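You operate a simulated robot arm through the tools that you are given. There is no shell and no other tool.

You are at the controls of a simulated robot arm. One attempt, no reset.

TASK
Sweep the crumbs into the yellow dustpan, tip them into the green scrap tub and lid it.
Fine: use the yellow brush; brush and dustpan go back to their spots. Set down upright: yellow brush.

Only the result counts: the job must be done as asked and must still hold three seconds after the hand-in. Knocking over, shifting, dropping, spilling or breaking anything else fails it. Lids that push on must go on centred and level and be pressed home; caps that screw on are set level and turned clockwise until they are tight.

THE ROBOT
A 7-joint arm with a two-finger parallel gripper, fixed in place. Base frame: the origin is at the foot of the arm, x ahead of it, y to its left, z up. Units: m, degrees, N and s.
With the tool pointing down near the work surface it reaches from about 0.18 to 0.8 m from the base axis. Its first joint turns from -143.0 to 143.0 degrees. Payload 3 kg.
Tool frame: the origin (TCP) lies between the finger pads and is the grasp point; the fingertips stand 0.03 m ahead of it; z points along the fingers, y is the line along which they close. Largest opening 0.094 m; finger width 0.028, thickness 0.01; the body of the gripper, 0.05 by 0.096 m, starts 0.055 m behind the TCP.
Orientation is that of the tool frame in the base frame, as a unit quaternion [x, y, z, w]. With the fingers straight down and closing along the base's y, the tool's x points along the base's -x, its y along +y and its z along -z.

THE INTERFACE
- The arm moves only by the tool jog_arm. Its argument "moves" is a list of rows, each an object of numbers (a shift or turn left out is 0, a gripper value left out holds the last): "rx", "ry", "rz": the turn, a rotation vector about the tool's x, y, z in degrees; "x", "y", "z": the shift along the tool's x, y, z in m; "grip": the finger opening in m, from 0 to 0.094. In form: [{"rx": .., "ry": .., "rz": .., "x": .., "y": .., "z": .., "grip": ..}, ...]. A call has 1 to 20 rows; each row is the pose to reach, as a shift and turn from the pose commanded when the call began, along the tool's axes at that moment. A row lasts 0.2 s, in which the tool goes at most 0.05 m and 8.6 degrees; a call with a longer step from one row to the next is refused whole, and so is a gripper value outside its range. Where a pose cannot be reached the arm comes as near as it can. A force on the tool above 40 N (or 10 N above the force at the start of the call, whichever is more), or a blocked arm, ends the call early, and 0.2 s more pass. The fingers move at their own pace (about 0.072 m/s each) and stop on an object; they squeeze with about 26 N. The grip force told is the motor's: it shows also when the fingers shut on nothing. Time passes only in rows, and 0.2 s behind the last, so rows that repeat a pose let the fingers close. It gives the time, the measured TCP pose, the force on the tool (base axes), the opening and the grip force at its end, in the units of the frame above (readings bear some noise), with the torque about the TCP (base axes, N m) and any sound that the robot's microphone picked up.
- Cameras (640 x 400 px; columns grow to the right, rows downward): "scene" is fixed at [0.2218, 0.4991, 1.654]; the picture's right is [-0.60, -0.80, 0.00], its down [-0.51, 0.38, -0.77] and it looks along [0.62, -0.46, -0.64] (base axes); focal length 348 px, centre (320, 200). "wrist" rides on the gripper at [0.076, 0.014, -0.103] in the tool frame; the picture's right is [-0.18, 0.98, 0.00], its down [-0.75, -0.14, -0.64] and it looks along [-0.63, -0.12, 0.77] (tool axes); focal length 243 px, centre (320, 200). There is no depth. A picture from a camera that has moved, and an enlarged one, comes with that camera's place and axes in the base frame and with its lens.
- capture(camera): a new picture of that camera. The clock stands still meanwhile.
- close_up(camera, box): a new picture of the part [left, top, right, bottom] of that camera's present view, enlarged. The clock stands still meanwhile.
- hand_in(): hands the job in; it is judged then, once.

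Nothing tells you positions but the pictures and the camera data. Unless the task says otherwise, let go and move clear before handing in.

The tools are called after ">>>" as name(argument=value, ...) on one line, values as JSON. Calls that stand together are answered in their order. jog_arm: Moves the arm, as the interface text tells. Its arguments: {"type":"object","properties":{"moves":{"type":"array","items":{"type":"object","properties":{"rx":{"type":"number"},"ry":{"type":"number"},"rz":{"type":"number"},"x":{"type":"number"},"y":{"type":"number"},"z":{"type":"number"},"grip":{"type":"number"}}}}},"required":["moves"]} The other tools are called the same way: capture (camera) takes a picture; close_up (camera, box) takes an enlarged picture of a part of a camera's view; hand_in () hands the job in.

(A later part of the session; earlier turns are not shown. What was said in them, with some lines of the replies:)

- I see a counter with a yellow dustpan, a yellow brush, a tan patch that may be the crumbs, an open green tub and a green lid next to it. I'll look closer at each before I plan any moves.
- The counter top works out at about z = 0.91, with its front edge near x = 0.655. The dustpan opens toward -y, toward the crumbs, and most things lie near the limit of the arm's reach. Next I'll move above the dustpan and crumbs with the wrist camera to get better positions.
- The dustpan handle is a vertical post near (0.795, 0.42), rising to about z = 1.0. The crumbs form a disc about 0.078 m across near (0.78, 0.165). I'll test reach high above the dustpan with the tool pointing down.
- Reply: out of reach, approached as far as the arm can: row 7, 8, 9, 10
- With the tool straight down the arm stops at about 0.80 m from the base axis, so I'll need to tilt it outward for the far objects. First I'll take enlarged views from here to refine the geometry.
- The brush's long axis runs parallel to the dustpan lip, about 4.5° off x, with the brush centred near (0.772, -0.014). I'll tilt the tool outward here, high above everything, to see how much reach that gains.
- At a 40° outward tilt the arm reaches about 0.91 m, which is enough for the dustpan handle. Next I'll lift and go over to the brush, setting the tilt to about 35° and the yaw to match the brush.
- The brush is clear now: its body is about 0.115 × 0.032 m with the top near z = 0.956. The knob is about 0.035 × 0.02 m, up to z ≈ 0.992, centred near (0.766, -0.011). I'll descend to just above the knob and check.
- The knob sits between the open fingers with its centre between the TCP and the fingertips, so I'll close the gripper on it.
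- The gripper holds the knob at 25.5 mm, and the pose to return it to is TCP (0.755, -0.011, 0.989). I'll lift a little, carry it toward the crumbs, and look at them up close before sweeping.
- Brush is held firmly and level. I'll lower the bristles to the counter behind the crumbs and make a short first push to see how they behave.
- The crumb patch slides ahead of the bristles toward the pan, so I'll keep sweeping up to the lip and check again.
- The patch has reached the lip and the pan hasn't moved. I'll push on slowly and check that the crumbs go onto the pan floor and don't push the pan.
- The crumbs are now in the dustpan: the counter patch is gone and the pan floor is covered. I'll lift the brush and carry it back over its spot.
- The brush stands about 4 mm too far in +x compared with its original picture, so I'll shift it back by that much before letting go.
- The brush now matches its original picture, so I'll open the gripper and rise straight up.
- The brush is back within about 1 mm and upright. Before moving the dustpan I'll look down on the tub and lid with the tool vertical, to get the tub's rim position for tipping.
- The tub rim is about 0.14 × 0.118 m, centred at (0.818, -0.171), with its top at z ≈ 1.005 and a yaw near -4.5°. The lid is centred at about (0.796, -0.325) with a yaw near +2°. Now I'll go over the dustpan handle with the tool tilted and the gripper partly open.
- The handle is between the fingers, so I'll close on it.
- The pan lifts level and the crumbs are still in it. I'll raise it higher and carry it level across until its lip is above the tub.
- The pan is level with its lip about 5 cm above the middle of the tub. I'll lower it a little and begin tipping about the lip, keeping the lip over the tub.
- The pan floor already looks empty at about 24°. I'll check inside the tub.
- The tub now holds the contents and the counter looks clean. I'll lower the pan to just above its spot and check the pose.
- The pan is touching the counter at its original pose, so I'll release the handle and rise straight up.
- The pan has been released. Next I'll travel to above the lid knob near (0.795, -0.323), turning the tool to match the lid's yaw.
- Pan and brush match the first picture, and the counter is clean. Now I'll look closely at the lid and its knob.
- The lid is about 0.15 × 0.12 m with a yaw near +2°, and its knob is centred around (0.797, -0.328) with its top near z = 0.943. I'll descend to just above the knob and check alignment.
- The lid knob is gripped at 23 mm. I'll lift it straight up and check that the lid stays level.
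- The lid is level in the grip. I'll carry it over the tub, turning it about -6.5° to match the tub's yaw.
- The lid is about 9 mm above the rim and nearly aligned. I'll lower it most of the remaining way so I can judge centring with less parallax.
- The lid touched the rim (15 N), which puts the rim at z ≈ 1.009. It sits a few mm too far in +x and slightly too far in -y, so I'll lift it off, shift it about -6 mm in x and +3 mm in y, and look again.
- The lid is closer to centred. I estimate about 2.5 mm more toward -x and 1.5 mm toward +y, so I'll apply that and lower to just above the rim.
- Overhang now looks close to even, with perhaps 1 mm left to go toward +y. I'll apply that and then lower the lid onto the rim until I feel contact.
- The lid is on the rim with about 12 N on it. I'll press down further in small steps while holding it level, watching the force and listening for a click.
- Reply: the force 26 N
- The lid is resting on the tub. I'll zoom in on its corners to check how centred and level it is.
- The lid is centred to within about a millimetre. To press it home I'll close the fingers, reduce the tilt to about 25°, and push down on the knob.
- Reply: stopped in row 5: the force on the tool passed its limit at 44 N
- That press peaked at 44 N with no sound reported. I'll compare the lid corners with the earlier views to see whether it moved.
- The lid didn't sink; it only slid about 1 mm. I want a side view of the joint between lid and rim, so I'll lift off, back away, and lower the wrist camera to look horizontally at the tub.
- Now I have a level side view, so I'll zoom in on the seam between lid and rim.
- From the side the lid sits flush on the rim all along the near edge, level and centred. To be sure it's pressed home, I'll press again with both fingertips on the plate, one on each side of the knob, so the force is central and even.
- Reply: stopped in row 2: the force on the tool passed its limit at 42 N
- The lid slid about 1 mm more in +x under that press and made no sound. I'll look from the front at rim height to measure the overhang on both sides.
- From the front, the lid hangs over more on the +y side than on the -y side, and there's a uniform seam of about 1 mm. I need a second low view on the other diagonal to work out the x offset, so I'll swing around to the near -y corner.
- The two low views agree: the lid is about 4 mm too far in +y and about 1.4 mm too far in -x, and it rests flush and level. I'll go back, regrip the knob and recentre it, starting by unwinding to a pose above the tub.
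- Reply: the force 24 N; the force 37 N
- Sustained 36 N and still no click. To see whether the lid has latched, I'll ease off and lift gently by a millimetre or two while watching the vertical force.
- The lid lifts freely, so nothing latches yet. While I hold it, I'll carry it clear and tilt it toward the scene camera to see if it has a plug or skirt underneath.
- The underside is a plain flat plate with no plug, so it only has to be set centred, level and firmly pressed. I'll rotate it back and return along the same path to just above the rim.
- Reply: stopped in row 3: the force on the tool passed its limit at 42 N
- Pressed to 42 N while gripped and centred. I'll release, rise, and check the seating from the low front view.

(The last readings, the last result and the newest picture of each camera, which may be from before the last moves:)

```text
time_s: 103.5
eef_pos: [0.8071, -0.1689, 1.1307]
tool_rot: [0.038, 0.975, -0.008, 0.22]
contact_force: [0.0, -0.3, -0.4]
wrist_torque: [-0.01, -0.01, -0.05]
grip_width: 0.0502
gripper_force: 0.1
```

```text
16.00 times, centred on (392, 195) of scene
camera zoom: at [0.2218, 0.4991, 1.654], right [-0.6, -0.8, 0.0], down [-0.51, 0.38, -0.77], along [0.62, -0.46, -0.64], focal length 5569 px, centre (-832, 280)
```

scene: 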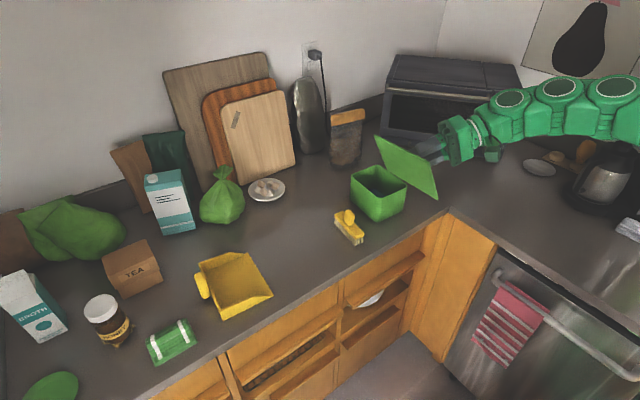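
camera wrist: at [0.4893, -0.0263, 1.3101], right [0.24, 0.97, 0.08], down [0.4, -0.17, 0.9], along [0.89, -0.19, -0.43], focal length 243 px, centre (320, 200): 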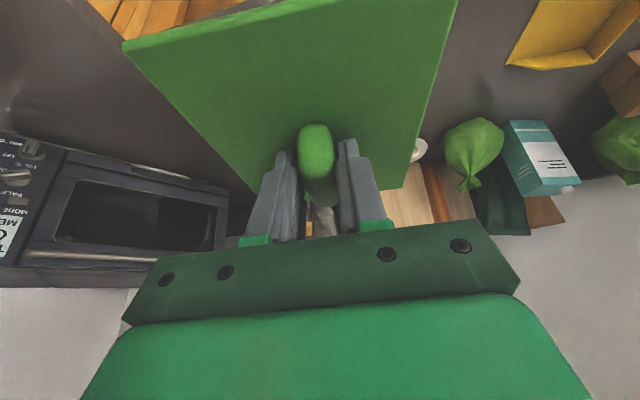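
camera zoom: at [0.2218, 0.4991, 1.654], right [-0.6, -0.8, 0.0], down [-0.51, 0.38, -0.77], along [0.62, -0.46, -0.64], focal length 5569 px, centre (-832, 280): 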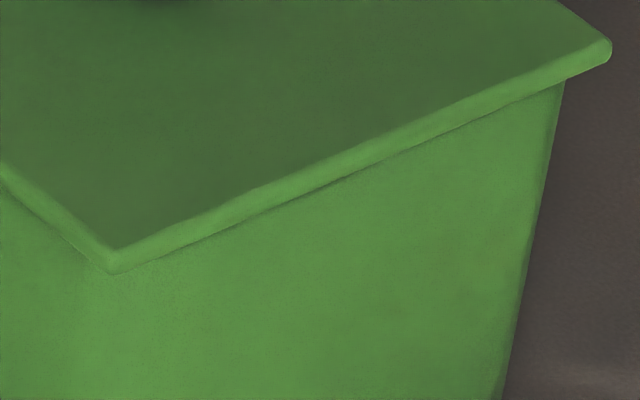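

>>> jog_arm(moves=[{"x": 0.0408, "y": 0.0051, "z": -0.0194, "ry": -6.1, "grip": 0.02}, {"x": 0.0817, "y": 0.0102, "z": -0.0388, "ry": -12.2, "grip": 0}, {"x": 0.1225, "y": 0.0153, "z": -0.0582, "ry": -18.4, "grip": 0}, {"x": 0.1634, "y": 0.0204, "z": -0.0776, "ry": -24.5, "grip": 0}, {"x": 0.1816, "y": 0.0204, "z": -0.0393, "ry": -24.5, "grip": 0}, {"x": 0.1998, "y": 0.0203, "z": -0.0011, "ry": -24.5, "grip": 0}, {"x": 0.218, "y": 0.0203, "z": 0.0372, "ry": -24.5, "grip": 0}, {"x": 0.218, "y": 0.0203, "z": 0.0372, "ry": -24.5, "grip": 0}])

>>> close_up(camera="wrist", box=[240, 90, 400, 230])

>>> close_up(camera="wrist", box=[240, 180, 290, 215])

>>> close_up(camera="wrist", box=[340, 175, 390, 210])

```text
time_s: 105.3
eef_pos: [0.6272, -0.1352, 1.0008]
tool_rot: [0.035, 0.906, -0.017, 0.422]
contact_force: [0.4, -0.9, 0.4]
wrist_torque: [-0.01, 0.0, 0.0]
grip_width: 0.0
gripper_force: 26.4
```

```text
2.86 times, centred on (320, 160) of wrist
camera zoom: at [0.5002, -0.111, 1.0086], right [0.19, 0.97, 0.14], down [-0.02, -0.14, 0.99], along [0.98, -0.19, -0.01], focal length 693 px, centre (320, 314)
```

zoom: 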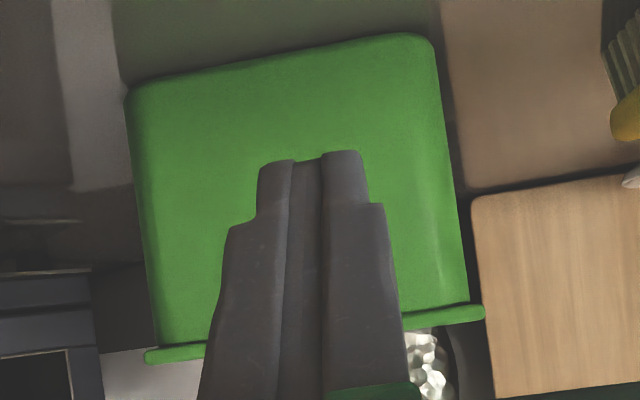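

```text
11.43 times, centred on (265, 198) of wrist
camera zoom: at [0.5002, -0.111, 1.0086], right [0.19, 0.97, 0.14], down [-0.02, -0.14, 0.99], along [0.98, -0.19, -0.01], focal length 2773 px, centre (949, 229)
```

zoom: 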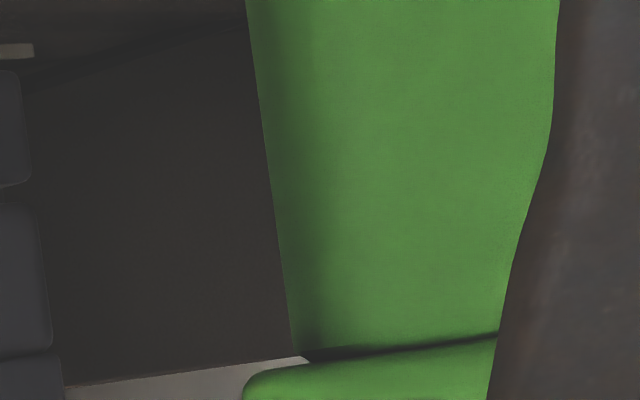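

```text
11.43 times, centred on (365, 192) of wrist
camera zoom: at [0.5002, -0.111, 1.0086], right [0.19, 0.97, 0.14], down [-0.02, -0.14, 0.99], along [0.98, -0.19, -0.01], focal length 2773 px, centre (-194, 286)
```

zoom: 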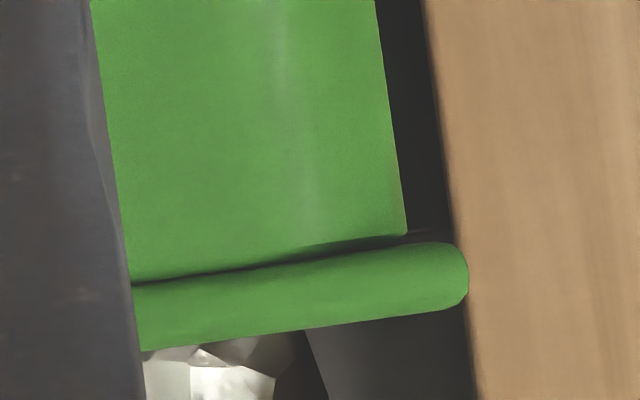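

In y the lid is now nearly centred (about 1 mm off) and flush. I'll repeat the diagonal view to confirm x.

>>> jog_arm(moves=[{"x": -0.0017, "y": -0.0293, "z": -0.0081, "rx": -6.09, "rz": -5.09}, {"x": -0.0033, "y": -0.0586, "z": -0.0163, "rx": -12.19, "rz": -10.17}, {"x": -0.005, "y": -0.0878, "z": -0.0244, "rx": -18.28, "rz": -15.26}, {"x": -0.0066, "y": -0.1171, "z": -0.0325, "rx": -24.38, "rz": -20.35}, {"x": -0.0175, "y": -0.1355, "z": -0.0097, "rx": -30.47, "rz": -25.43}, {"x": -0.0285, "y": -0.154, "z": 0.0131, "rx": -36.56, "rz": -30.52}, {"x": -0.0394, "y": -0.1724, "z": 0.0359, "rx": -42.66, "rz": -35.6}, {"x": -0.0503, "y": -0.1908, "z": 0.0587, "rx": -48.75, "rz": -40.69}, {"x": -0.0503, "y": -0.1908, "z": 0.0587, "rx": -48.75, "rz": -40.69}])

>>> close_up(camera="wrist", box=[240, 90, 400, 230])

>>> close_up(camera="wrist", box=[240, 185, 290, 220])

>>> close_up(camera="wrist", box=[350, 175, 400, 210])

```text
time_s: 107.3
eef_pos: [0.6887, -0.331, 0.9997]
tool_rot: [-0.448, 0.788, 0.21, 0.366]
contact_force: [0.3, 0.3, -1.3]
wrist_torque: [0.04, -0.01, 0.01]
grip_width: 0.0
gripper_force: 25.6
```

```text
2.86 times, centred on (320, 160) of wrist
camera zoom: at [0.612, -0.4322, 1.008], right [-0.78, 0.6, 0.14], down [0.12, -0.08, 0.99], along [0.61, 0.79, -0.01], focal length 693 px, centre (320, 314)
```

zoom: 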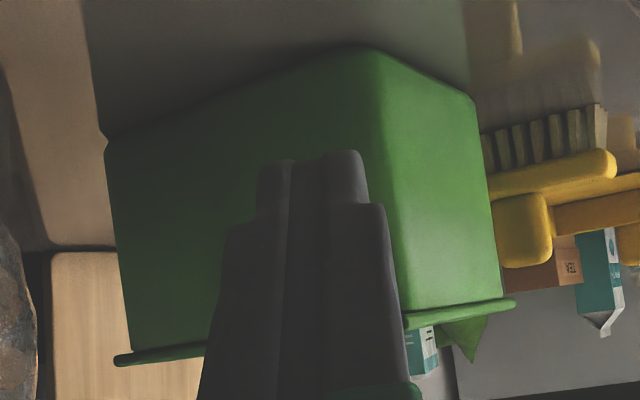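

```text
11.43 times, centred on (265, 202) of wrist
camera zoom: at [0.612, -0.4322, 1.008], right [-0.78, 0.6, 0.14], down [0.12, -0.08, 0.99], along [0.61, 0.79, -0.01], focal length 2773 px, centre (949, 171)
```

zoom: 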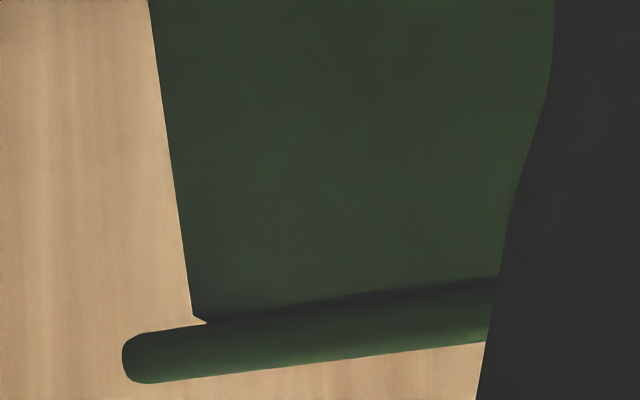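

```text
11.43 times, centred on (375, 192) of wrist
camera zoom: at [0.612, -0.4322, 1.008], right [-0.78, 0.6, 0.14], down [0.12, -0.08, 0.99], along [0.61, 0.79, -0.01], focal length 2773 px, centre (-309, 286)
```

zoom: 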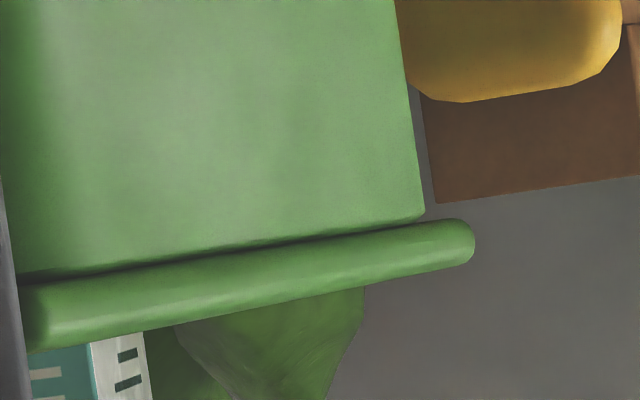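

The lid is flush and level, about 1.7 mm too far in +x and 1.2 mm too far in +y. I'll make one last small correction and then a steady press, going back over the knob first.

>>> jog_arm(moves=[{"x": -0.02, "y": 0.0245, "z": -0.0119, "rx": 6.16, "rz": 5.13}, {"x": -0.0399, "y": 0.0489, "z": -0.0238, "rx": 12.31, "rz": 10.26}, {"x": -0.0599, "y": 0.0734, "z": -0.0357, "rx": 18.47, "rz": 15.38}, {"x": -0.0798, "y": 0.0978, "z": -0.0476, "rx": 24.62, "rz": 20.51}, {"x": -0.0998, "y": 0.1223, "z": -0.0595, "rx": 30.78, "rz": 25.64}, {"x": -0.1253, "y": 0.1014, "z": -0.0367, "rx": 35.39, "rz": 29.49}, {"x": -0.1508, "y": 0.0805, "z": -0.0139, "rx": 40.0, "rz": 33.33}, {"x": -0.1763, "y": 0.0596, "z": 0.0089, "rx": 44.63, "rz": 37.18}, {"x": -0.2018, "y": 0.0387, "z": 0.0317, "rx": 49.1, "rz": 40.9}, {"x": -0.2018, "y": 0.0387, "z": 0.0317, "rx": 49.1, "rz": 40.9}])

```text
time_s: 109.5
eef_pos: [0.7358, -0.1809, 1.1377]
tool_rot: [0.038, 0.906, -0.018, 0.422]
contact_force: [0.7, -0.1, 0.2]
wrist_torque: [0.0, -0.02, 0.01]
grip_width: 0.0003
gripper_force: 26.1
```

>>> jog_arm(moves=[{"x": -0.004, "y": 0.0045, "z": 0.0194, "ry": 6.25, "grip": 0.05}, {"x": -0.008, "y": 0.009, "z": 0.0388, "ry": 12.5, "grip": 0.05}, {"x": -0.012, "y": 0.0136, "z": 0.0582, "ry": 18.75, "grip": 0.05}, {"x": -0.016, "y": 0.0181, "z": 0.0776, "ry": 25, "grip": 0.05}, {"x": -0.016, "y": 0.0181, "z": 0.0776, "ry": 25, "grip": 0.05}])

>>> capture(camera="wrist")

```text
time_s: 110.7
eef_pos: [0.8074, -0.1673, 1.0978]
tool_rot: [0.04, 0.976, -0.008, 0.215]
contact_force: [0.6, -0.6, 0.4]
wrist_torque: [0.02, -0.02, 0.0]
grip_width: 0.0499
gripper_force: 0.1
```

```text
taken
camera wrist: at [0.696, -0.1445, 1.1586], right [0.25, 0.97, 0.08], down [0.4, -0.17, 0.9], along [0.88, -0.19, -0.43], focal length 243 px, centre (320, 200)
```

wrist: 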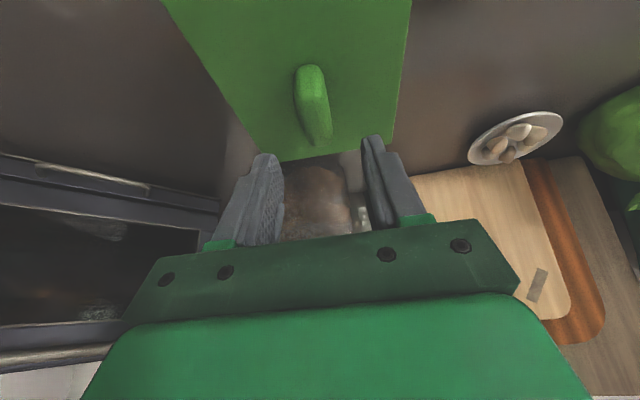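

>>> jog_arm(moves=[{"x": 0.0066, "z": 0.0142, "grip": 0.05}, {"x": 0.0132, "z": 0.0284, "grip": 0.05}, {"x": 0.0185, "z": 0.0399, "grip": 0.05}, {"x": 0.0198, "z": 0.0426, "grip": 0.05}, {"x": 0.0198, "z": 0.0426, "grip": 0.035}, {"x": 0.0198, "z": 0.0426, "grip": 0.02}, {"x": 0.0198, "z": 0.0426, "grip": 0.005}, {"x": 0.0198, "z": 0.0426, "grip": 0.005}, {"x": 0.0198, "z": 0.0426, "grip": 0.005}])

>>> close_up(camera="scene", box=[346, 166, 378, 186])

>>> close_up(camera="scene", box=[376, 185, 408, 205])

```text
time_s: 112.7
eef_pos: [0.8066, -0.1686, 1.0521]
tool_rot: [0.041, 0.976, -0.01, 0.215]
contact_force: [0.1, 0.6, -0.4]
wrist_torque: [-0.01, -0.01, -0.04]
grip_width: 0.0234
gripper_force: 25.7
```

```text
16.00 times, centred on (362, 176) of scene
camera zoom: at [0.2218, 0.4991, 1.654], right [-0.6, -0.8, 0.0], down [-0.51, 0.38, -0.77], along [0.62, -0.46, -0.64], focal length 5569 px, centre (-352, 584)
```

zoom: 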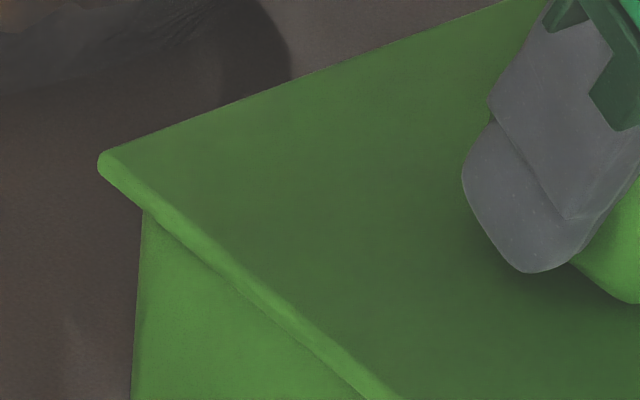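

```text
16.00 times, centred on (392, 195) of scene
camera zoom: at [0.2218, 0.4991, 1.654], right [-0.6, -0.8, 0.0], down [-0.51, 0.38, -0.77], along [0.62, -0.46, -0.64], focal length 5569 px, centre (-832, 280)
```

zoom: 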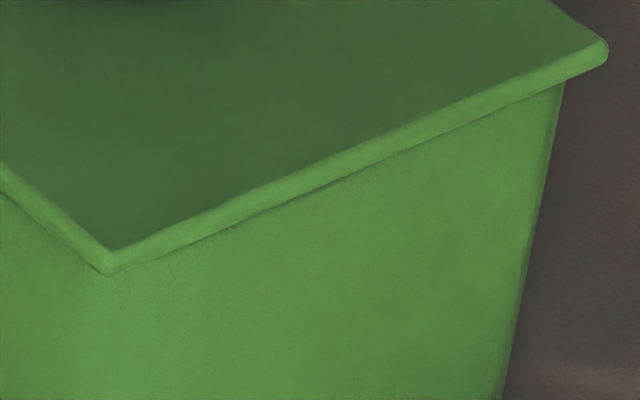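

>>> jog_arm(moves=[{"x": -0.0011, "z": -0.0023}, {"x": -0.0011, "z": -0.0023}, {"x": 0.0005, "y": -0.0021, "z": -0.003}, {"x": 0.0005, "y": -0.0021, "z": -0.003}, {"x": 0.0016, "y": -0.0021, "z": -0.0007}, {"x": 0.0018, "y": -0.0021, "z": -0.0003}, {"x": 0.0018, "y": -0.0021, "z": -0.0003}])

>>> close_up(camera="scene", box=[346, 166, 378, 186])

>>> close_up(camera="scene", box=[376, 185, 408, 205])

```text
time_s: 114.3
eef_pos: [0.8042, -0.1704, 1.0514]
tool_rot: [0.04, 0.976, -0.01, 0.215]
contact_force: [1.0, 0.7, 0.1]
wrist_torque: [-0.05, -0.06, -0.01]
grip_width: 0.0234
gripper_force: 26.6
```

```text
16.00 times, centred on (362, 176) of scene
camera zoom: at [0.2218, 0.4991, 1.654], right [-0.6, -0.8, 0.0], down [-0.51, 0.38, -0.77], along [0.62, -0.46, -0.64], focal length 5569 px, centre (-352, 584)
```

zoom: 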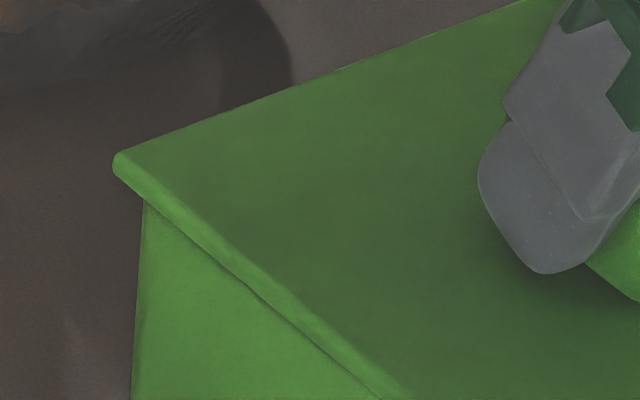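

```text
16.00 times, centred on (392, 195) of scene
camera zoom: at [0.2218, 0.4991, 1.654], right [-0.6, -0.8, 0.0], down [-0.51, 0.38, -0.77], along [0.62, -0.46, -0.64], focal length 5569 px, centre (-832, 280)
```

zoom: 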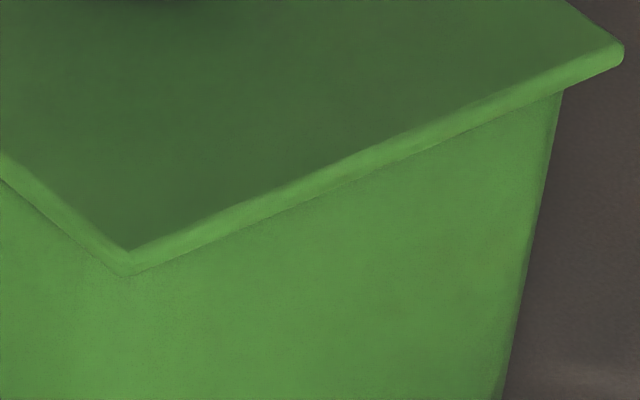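

>>> jog_arm(moves=[{"x": 0.0004, "z": 0.0009}, {"x": 0.0006, "z": 0.0014}, {"x": 0.0008, "z": 0.0018}, {"x": 0.0008, "z": 0.0018}])

```text
time_s: 115.3
eef_pos: [0.8049, -0.1702, 1.0513]
tool_rot: [0.041, 0.975, -0.01, 0.217]
contact_force: [3.9, -1.6, 25.4]
wrist_torque: [-0.02, 0.15, 0.01]
grip_width: 0.0235
gripper_force: 26.4
```

>>> jog_arm(moves=[{"x": 0.0002, "z": 0.0004}, {"x": 0.0003, "z": 0.0007}, {"x": 0.0004, "z": 0.0009}, {"x": 0.0004, "z": 0.0009}, {"x": 0.0004, "z": 0.0009}])

>>> close_up(camera="scene", box=[376, 185, 408, 205])

```text
time_s: 116.5
eef_pos: [0.8048, -0.1698, 1.0488]
tool_rot: [0.042, 0.976, -0.01, 0.216]
contact_force: [2.8, -6.4, 32.1]
wrist_torque: [-0.06, 0.12, 0.04]
grip_width: 0.0235
gripper_force: 26.0
```

```text
16.00 times, centred on (392, 195) of scene
camera zoom: at [0.2218, 0.4991, 1.654], right [-0.6, -0.8, 0.0], down [-0.51, 0.38, -0.77], along [0.62, -0.46, -0.64], focal length 5569 px, centre (-832, 280)
```

zoom: 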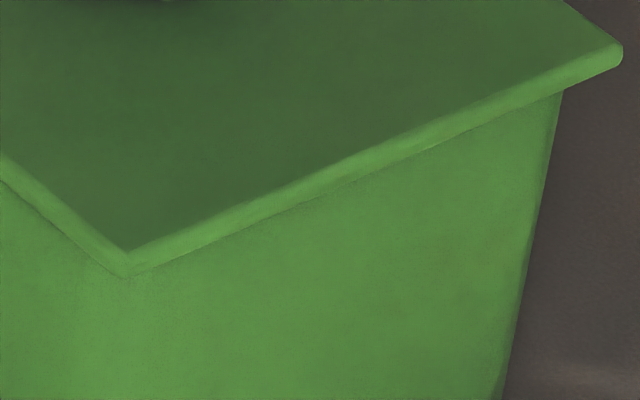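

Pressed to 32 N and held. I'll ease the load off before letting go so the lid doesn't shift.

>>> jog_arm(moves=[{"x": -0.0003, "z": -0.0007}, {"x": -0.0006, "z": -0.0014}, {"x": -0.0006, "z": -0.0014}])

```text
time_s: 117.3
eef_pos: [0.8069, -0.1693, 1.049]
tool_rot: [0.04, 0.976, -0.009, 0.214]
contact_force: [-1.0, -5.7, 14.8]
wrist_torque: [-0.01, 0.0, -0.03]
grip_width: 0.0234
gripper_force: 25.2
```

>>> jog_arm(moves=[{"x": -0.0002, "z": -0.0005}, {"x": -0.0004, "z": -0.0009}, {"x": -0.0004, "z": -0.0009}])

```text
time_s: 118.1
eef_pos: [0.8052, -0.1701, 1.0498]
tool_rot: [0.041, 0.976, -0.01, 0.214]
contact_force: [-0.5, 0.5, -1.2]
wrist_torque: [0.03, 0.02, 0.0]
grip_width: 0.0232
gripper_force: 25.9
```

>>> jog_arm(moves=[{"x": 0.0001, "z": 0.0003}, {"x": 0.0001, "z": 0.0003, "grip": 0.03}, {"x": 0.0001, "z": 0.0003, "grip": 0.04}, {"x": 0.0001, "z": 0.0003, "grip": 0.05}, {"x": 0.0001, "z": 0.0003, "grip": 0.05}, {"x": -0.0042, "z": -0.0091, "grip": 0.05}, {"x": -0.0126, "z": -0.0272, "grip": 0.05}, {"x": -0.0252, "z": -0.0544, "grip": 0.05}, {"x": -0.0378, "z": -0.0816, "grip": 0.05}, {"x": -0.0378, "z": -0.0816, "grip": 0.05}])

>>> close_up(camera="scene", box=[346, 166, 378, 186])

>>> close_up(camera="scene", box=[376, 185, 408, 205])

>>> close_up(camera="scene", box=[341, 135, 437, 225])

```text
time_s: 120.3
eef_pos: [0.8043, -0.1689, 1.1427]
tool_rot: [0.041, 0.976, -0.01, 0.214]
contact_force: [0.8, -0.8, -0.3]
wrist_torque: [-0.01, 0.02, 0.01]
grip_width: 0.05
gripper_force: 0.1
```

```text
16.00 times, centred on (362, 176) of scene
camera zoom: at [0.2218, 0.4991, 1.654], right [-0.6, -0.8, 0.0], down [-0.51, 0.38, -0.77], along [0.62, -0.46, -0.64], focal length 5569 px, centre (-352, 584)
```

zoom: 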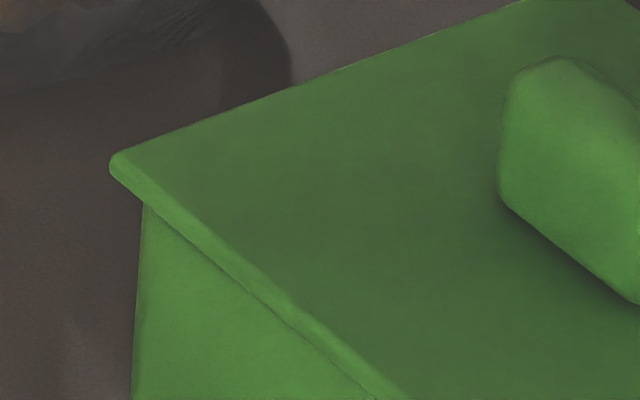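

```text
16.00 times, centred on (392, 195) of scene
camera zoom: at [0.2218, 0.4991, 1.654], right [-0.6, -0.8, 0.0], down [-0.51, 0.38, -0.77], along [0.62, -0.46, -0.64], focal length 5569 px, centre (-832, 280)
```

zoom: 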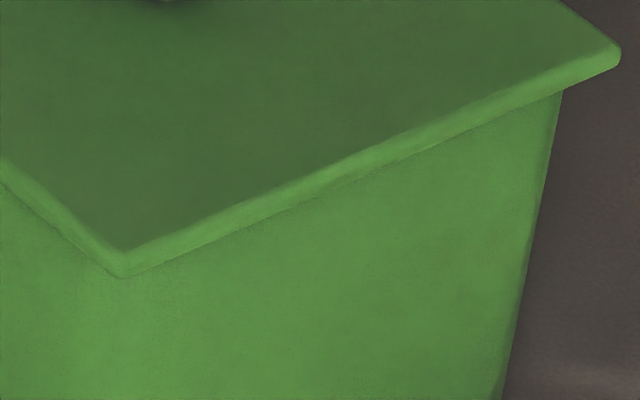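

```text
4.44 times, centred on (389, 180) of scene
camera zoom: at [0.2218, 0.4991, 1.654], right [-0.6, -0.8, 0.0], down [-0.51, 0.38, -0.77], along [0.62, -0.46, -0.64], focal length 1547 px, centre (13, 289)
```

zoom: 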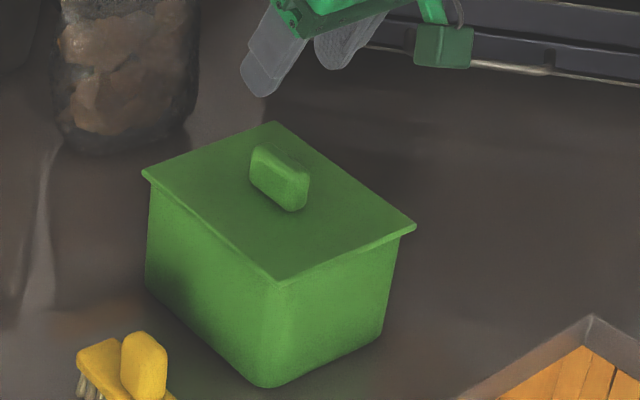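

The lid is now centred to within about half a millimetre, level and flush, and the tub hasn't moved. I'll retreat the arm well clear and do a final check of everything.

>>> jog_arm(moves=[{"x": 0.0239, "y": 0.0042, "z": -0.0346, "ry": 3.5}, {"x": 0.0479, "y": 0.0083, "z": -0.0692, "ry": 7}, {"x": 0.0718, "y": 0.0125, "z": -0.1038, "ry": 10.5}, {"x": 0.0957, "y": 0.0167, "z": -0.1384, "ry": 14}, {"x": 0.1196, "y": 0.0209, "z": -0.173, "ry": 17.5}, {"x": 0.1436, "y": 0.025, "z": -0.2076, "ry": 21}, {"x": 0.1675, "y": 0.0292, "z": -0.2422, "ry": 25}, {"x": 0.1675, "y": 0.0292, "z": -0.2422, "ry": 25}])

>>> capture(camera="scene")

>>> close_up(camera="scene", box=[180, 200, 380, 325])

>>> close_up(camera="scene", box=[330, 150, 458, 230])

>>> close_up(camera="wrist", box=[240, 100, 440, 225])

```text
time_s: 122.1
eef_pos: [0.5548, -0.1187, 1.2906]
tool_rot: [0.041, 0.999, -0.001, -0.001]
contact_force: [0.7, 0.6, 0.7]
wrist_torque: [0.02, 0.02, -0.01]
grip_width: 0.0503
gripper_force: 0.0
```

```text
taken
```

scene: 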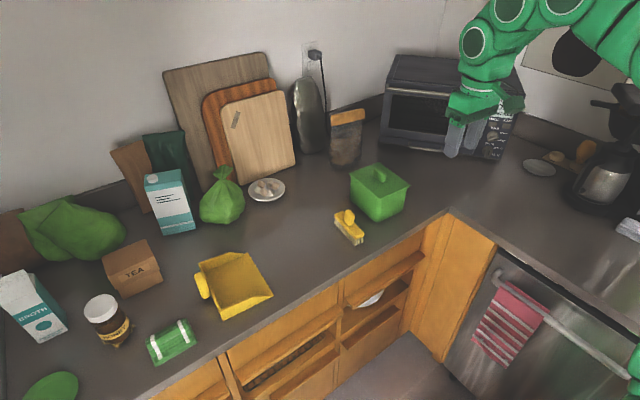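

```text
3.20 times, centred on (280, 262) of scene
camera zoom: at [0.2218, 0.4991, 1.654], right [-0.6, -0.8, 0.0], down [-0.51, 0.38, -0.77], along [0.62, -0.46, -0.64], focal length 1114 px, centre (448, 0)
```

zoom: 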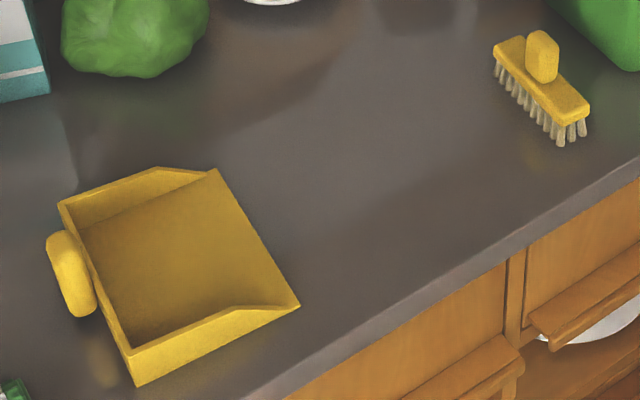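

```text
5.00 times, centred on (394, 190) of scene
camera zoom: at [0.2218, 0.4991, 1.654], right [-0.6, -0.8, 0.0], down [-0.51, 0.38, -0.77], along [0.62, -0.46, -0.64], focal length 1740 px, centre (-50, 250)
```

zoom: 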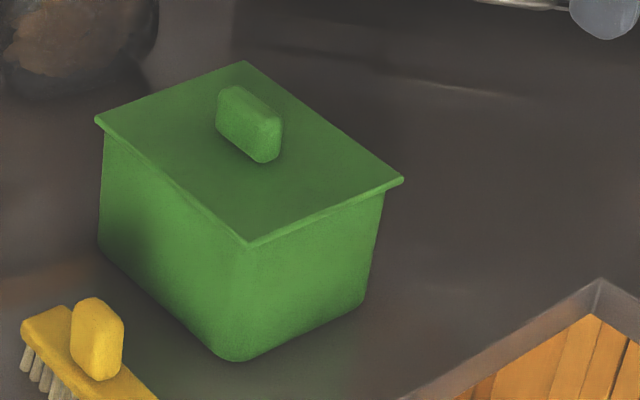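

```text
3.20 times, centred on (340, 162) of wrist
camera zoom: at [0.4796, -0.0969, 1.3937], right [0.27, 0.96, 0.0], down [0.74, -0.2, 0.64], along [0.62, -0.17, -0.77], focal length 776 px, centre (256, 320)
```

zoom: 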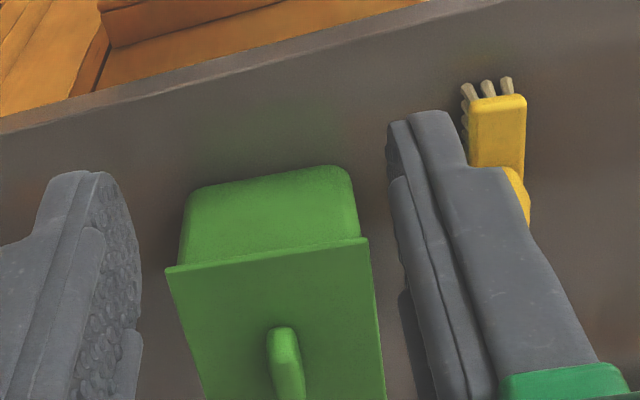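

Everything checks out in the pictures:
- **Dustpan:** empty and back on its spot.
- **Brush:** upright on its spot.
- **Counter:** clean.
- **Tub:** unmoved, with the lid centred, level and flush after pressing. The press never gave a click or latched.
- **Arm:** clear of everything.

I'm handing in.

>>> hand_in()

```text
The job is handed in.
```

The job is handed in. The crumbs were swept into the dustpan and tipped into the green tub, and the lid is on. I can't fully confirm the lid counts as pressed home.

- **Crumbs:** after tipping, the counter was clear, the pan was empty and the tub had contents in it.
- **Brush and dustpan:** both are back on their original spots, matching the first pictures, and the brush is standing upright.
- **Lid:** it's a flat plate with no plug underneath, so there was nothing for it to snap into. I pressed it with up to about 40 N, but it never clicked or latched. In a gentle lift test before its final placement, it came up freely. It now sits level and flush on the rim, centred to within about 1 mm by my estimate from the pictures.
- **Everything else:** the tub stayed where it was, nothing else looked moved, and the arm is clear.
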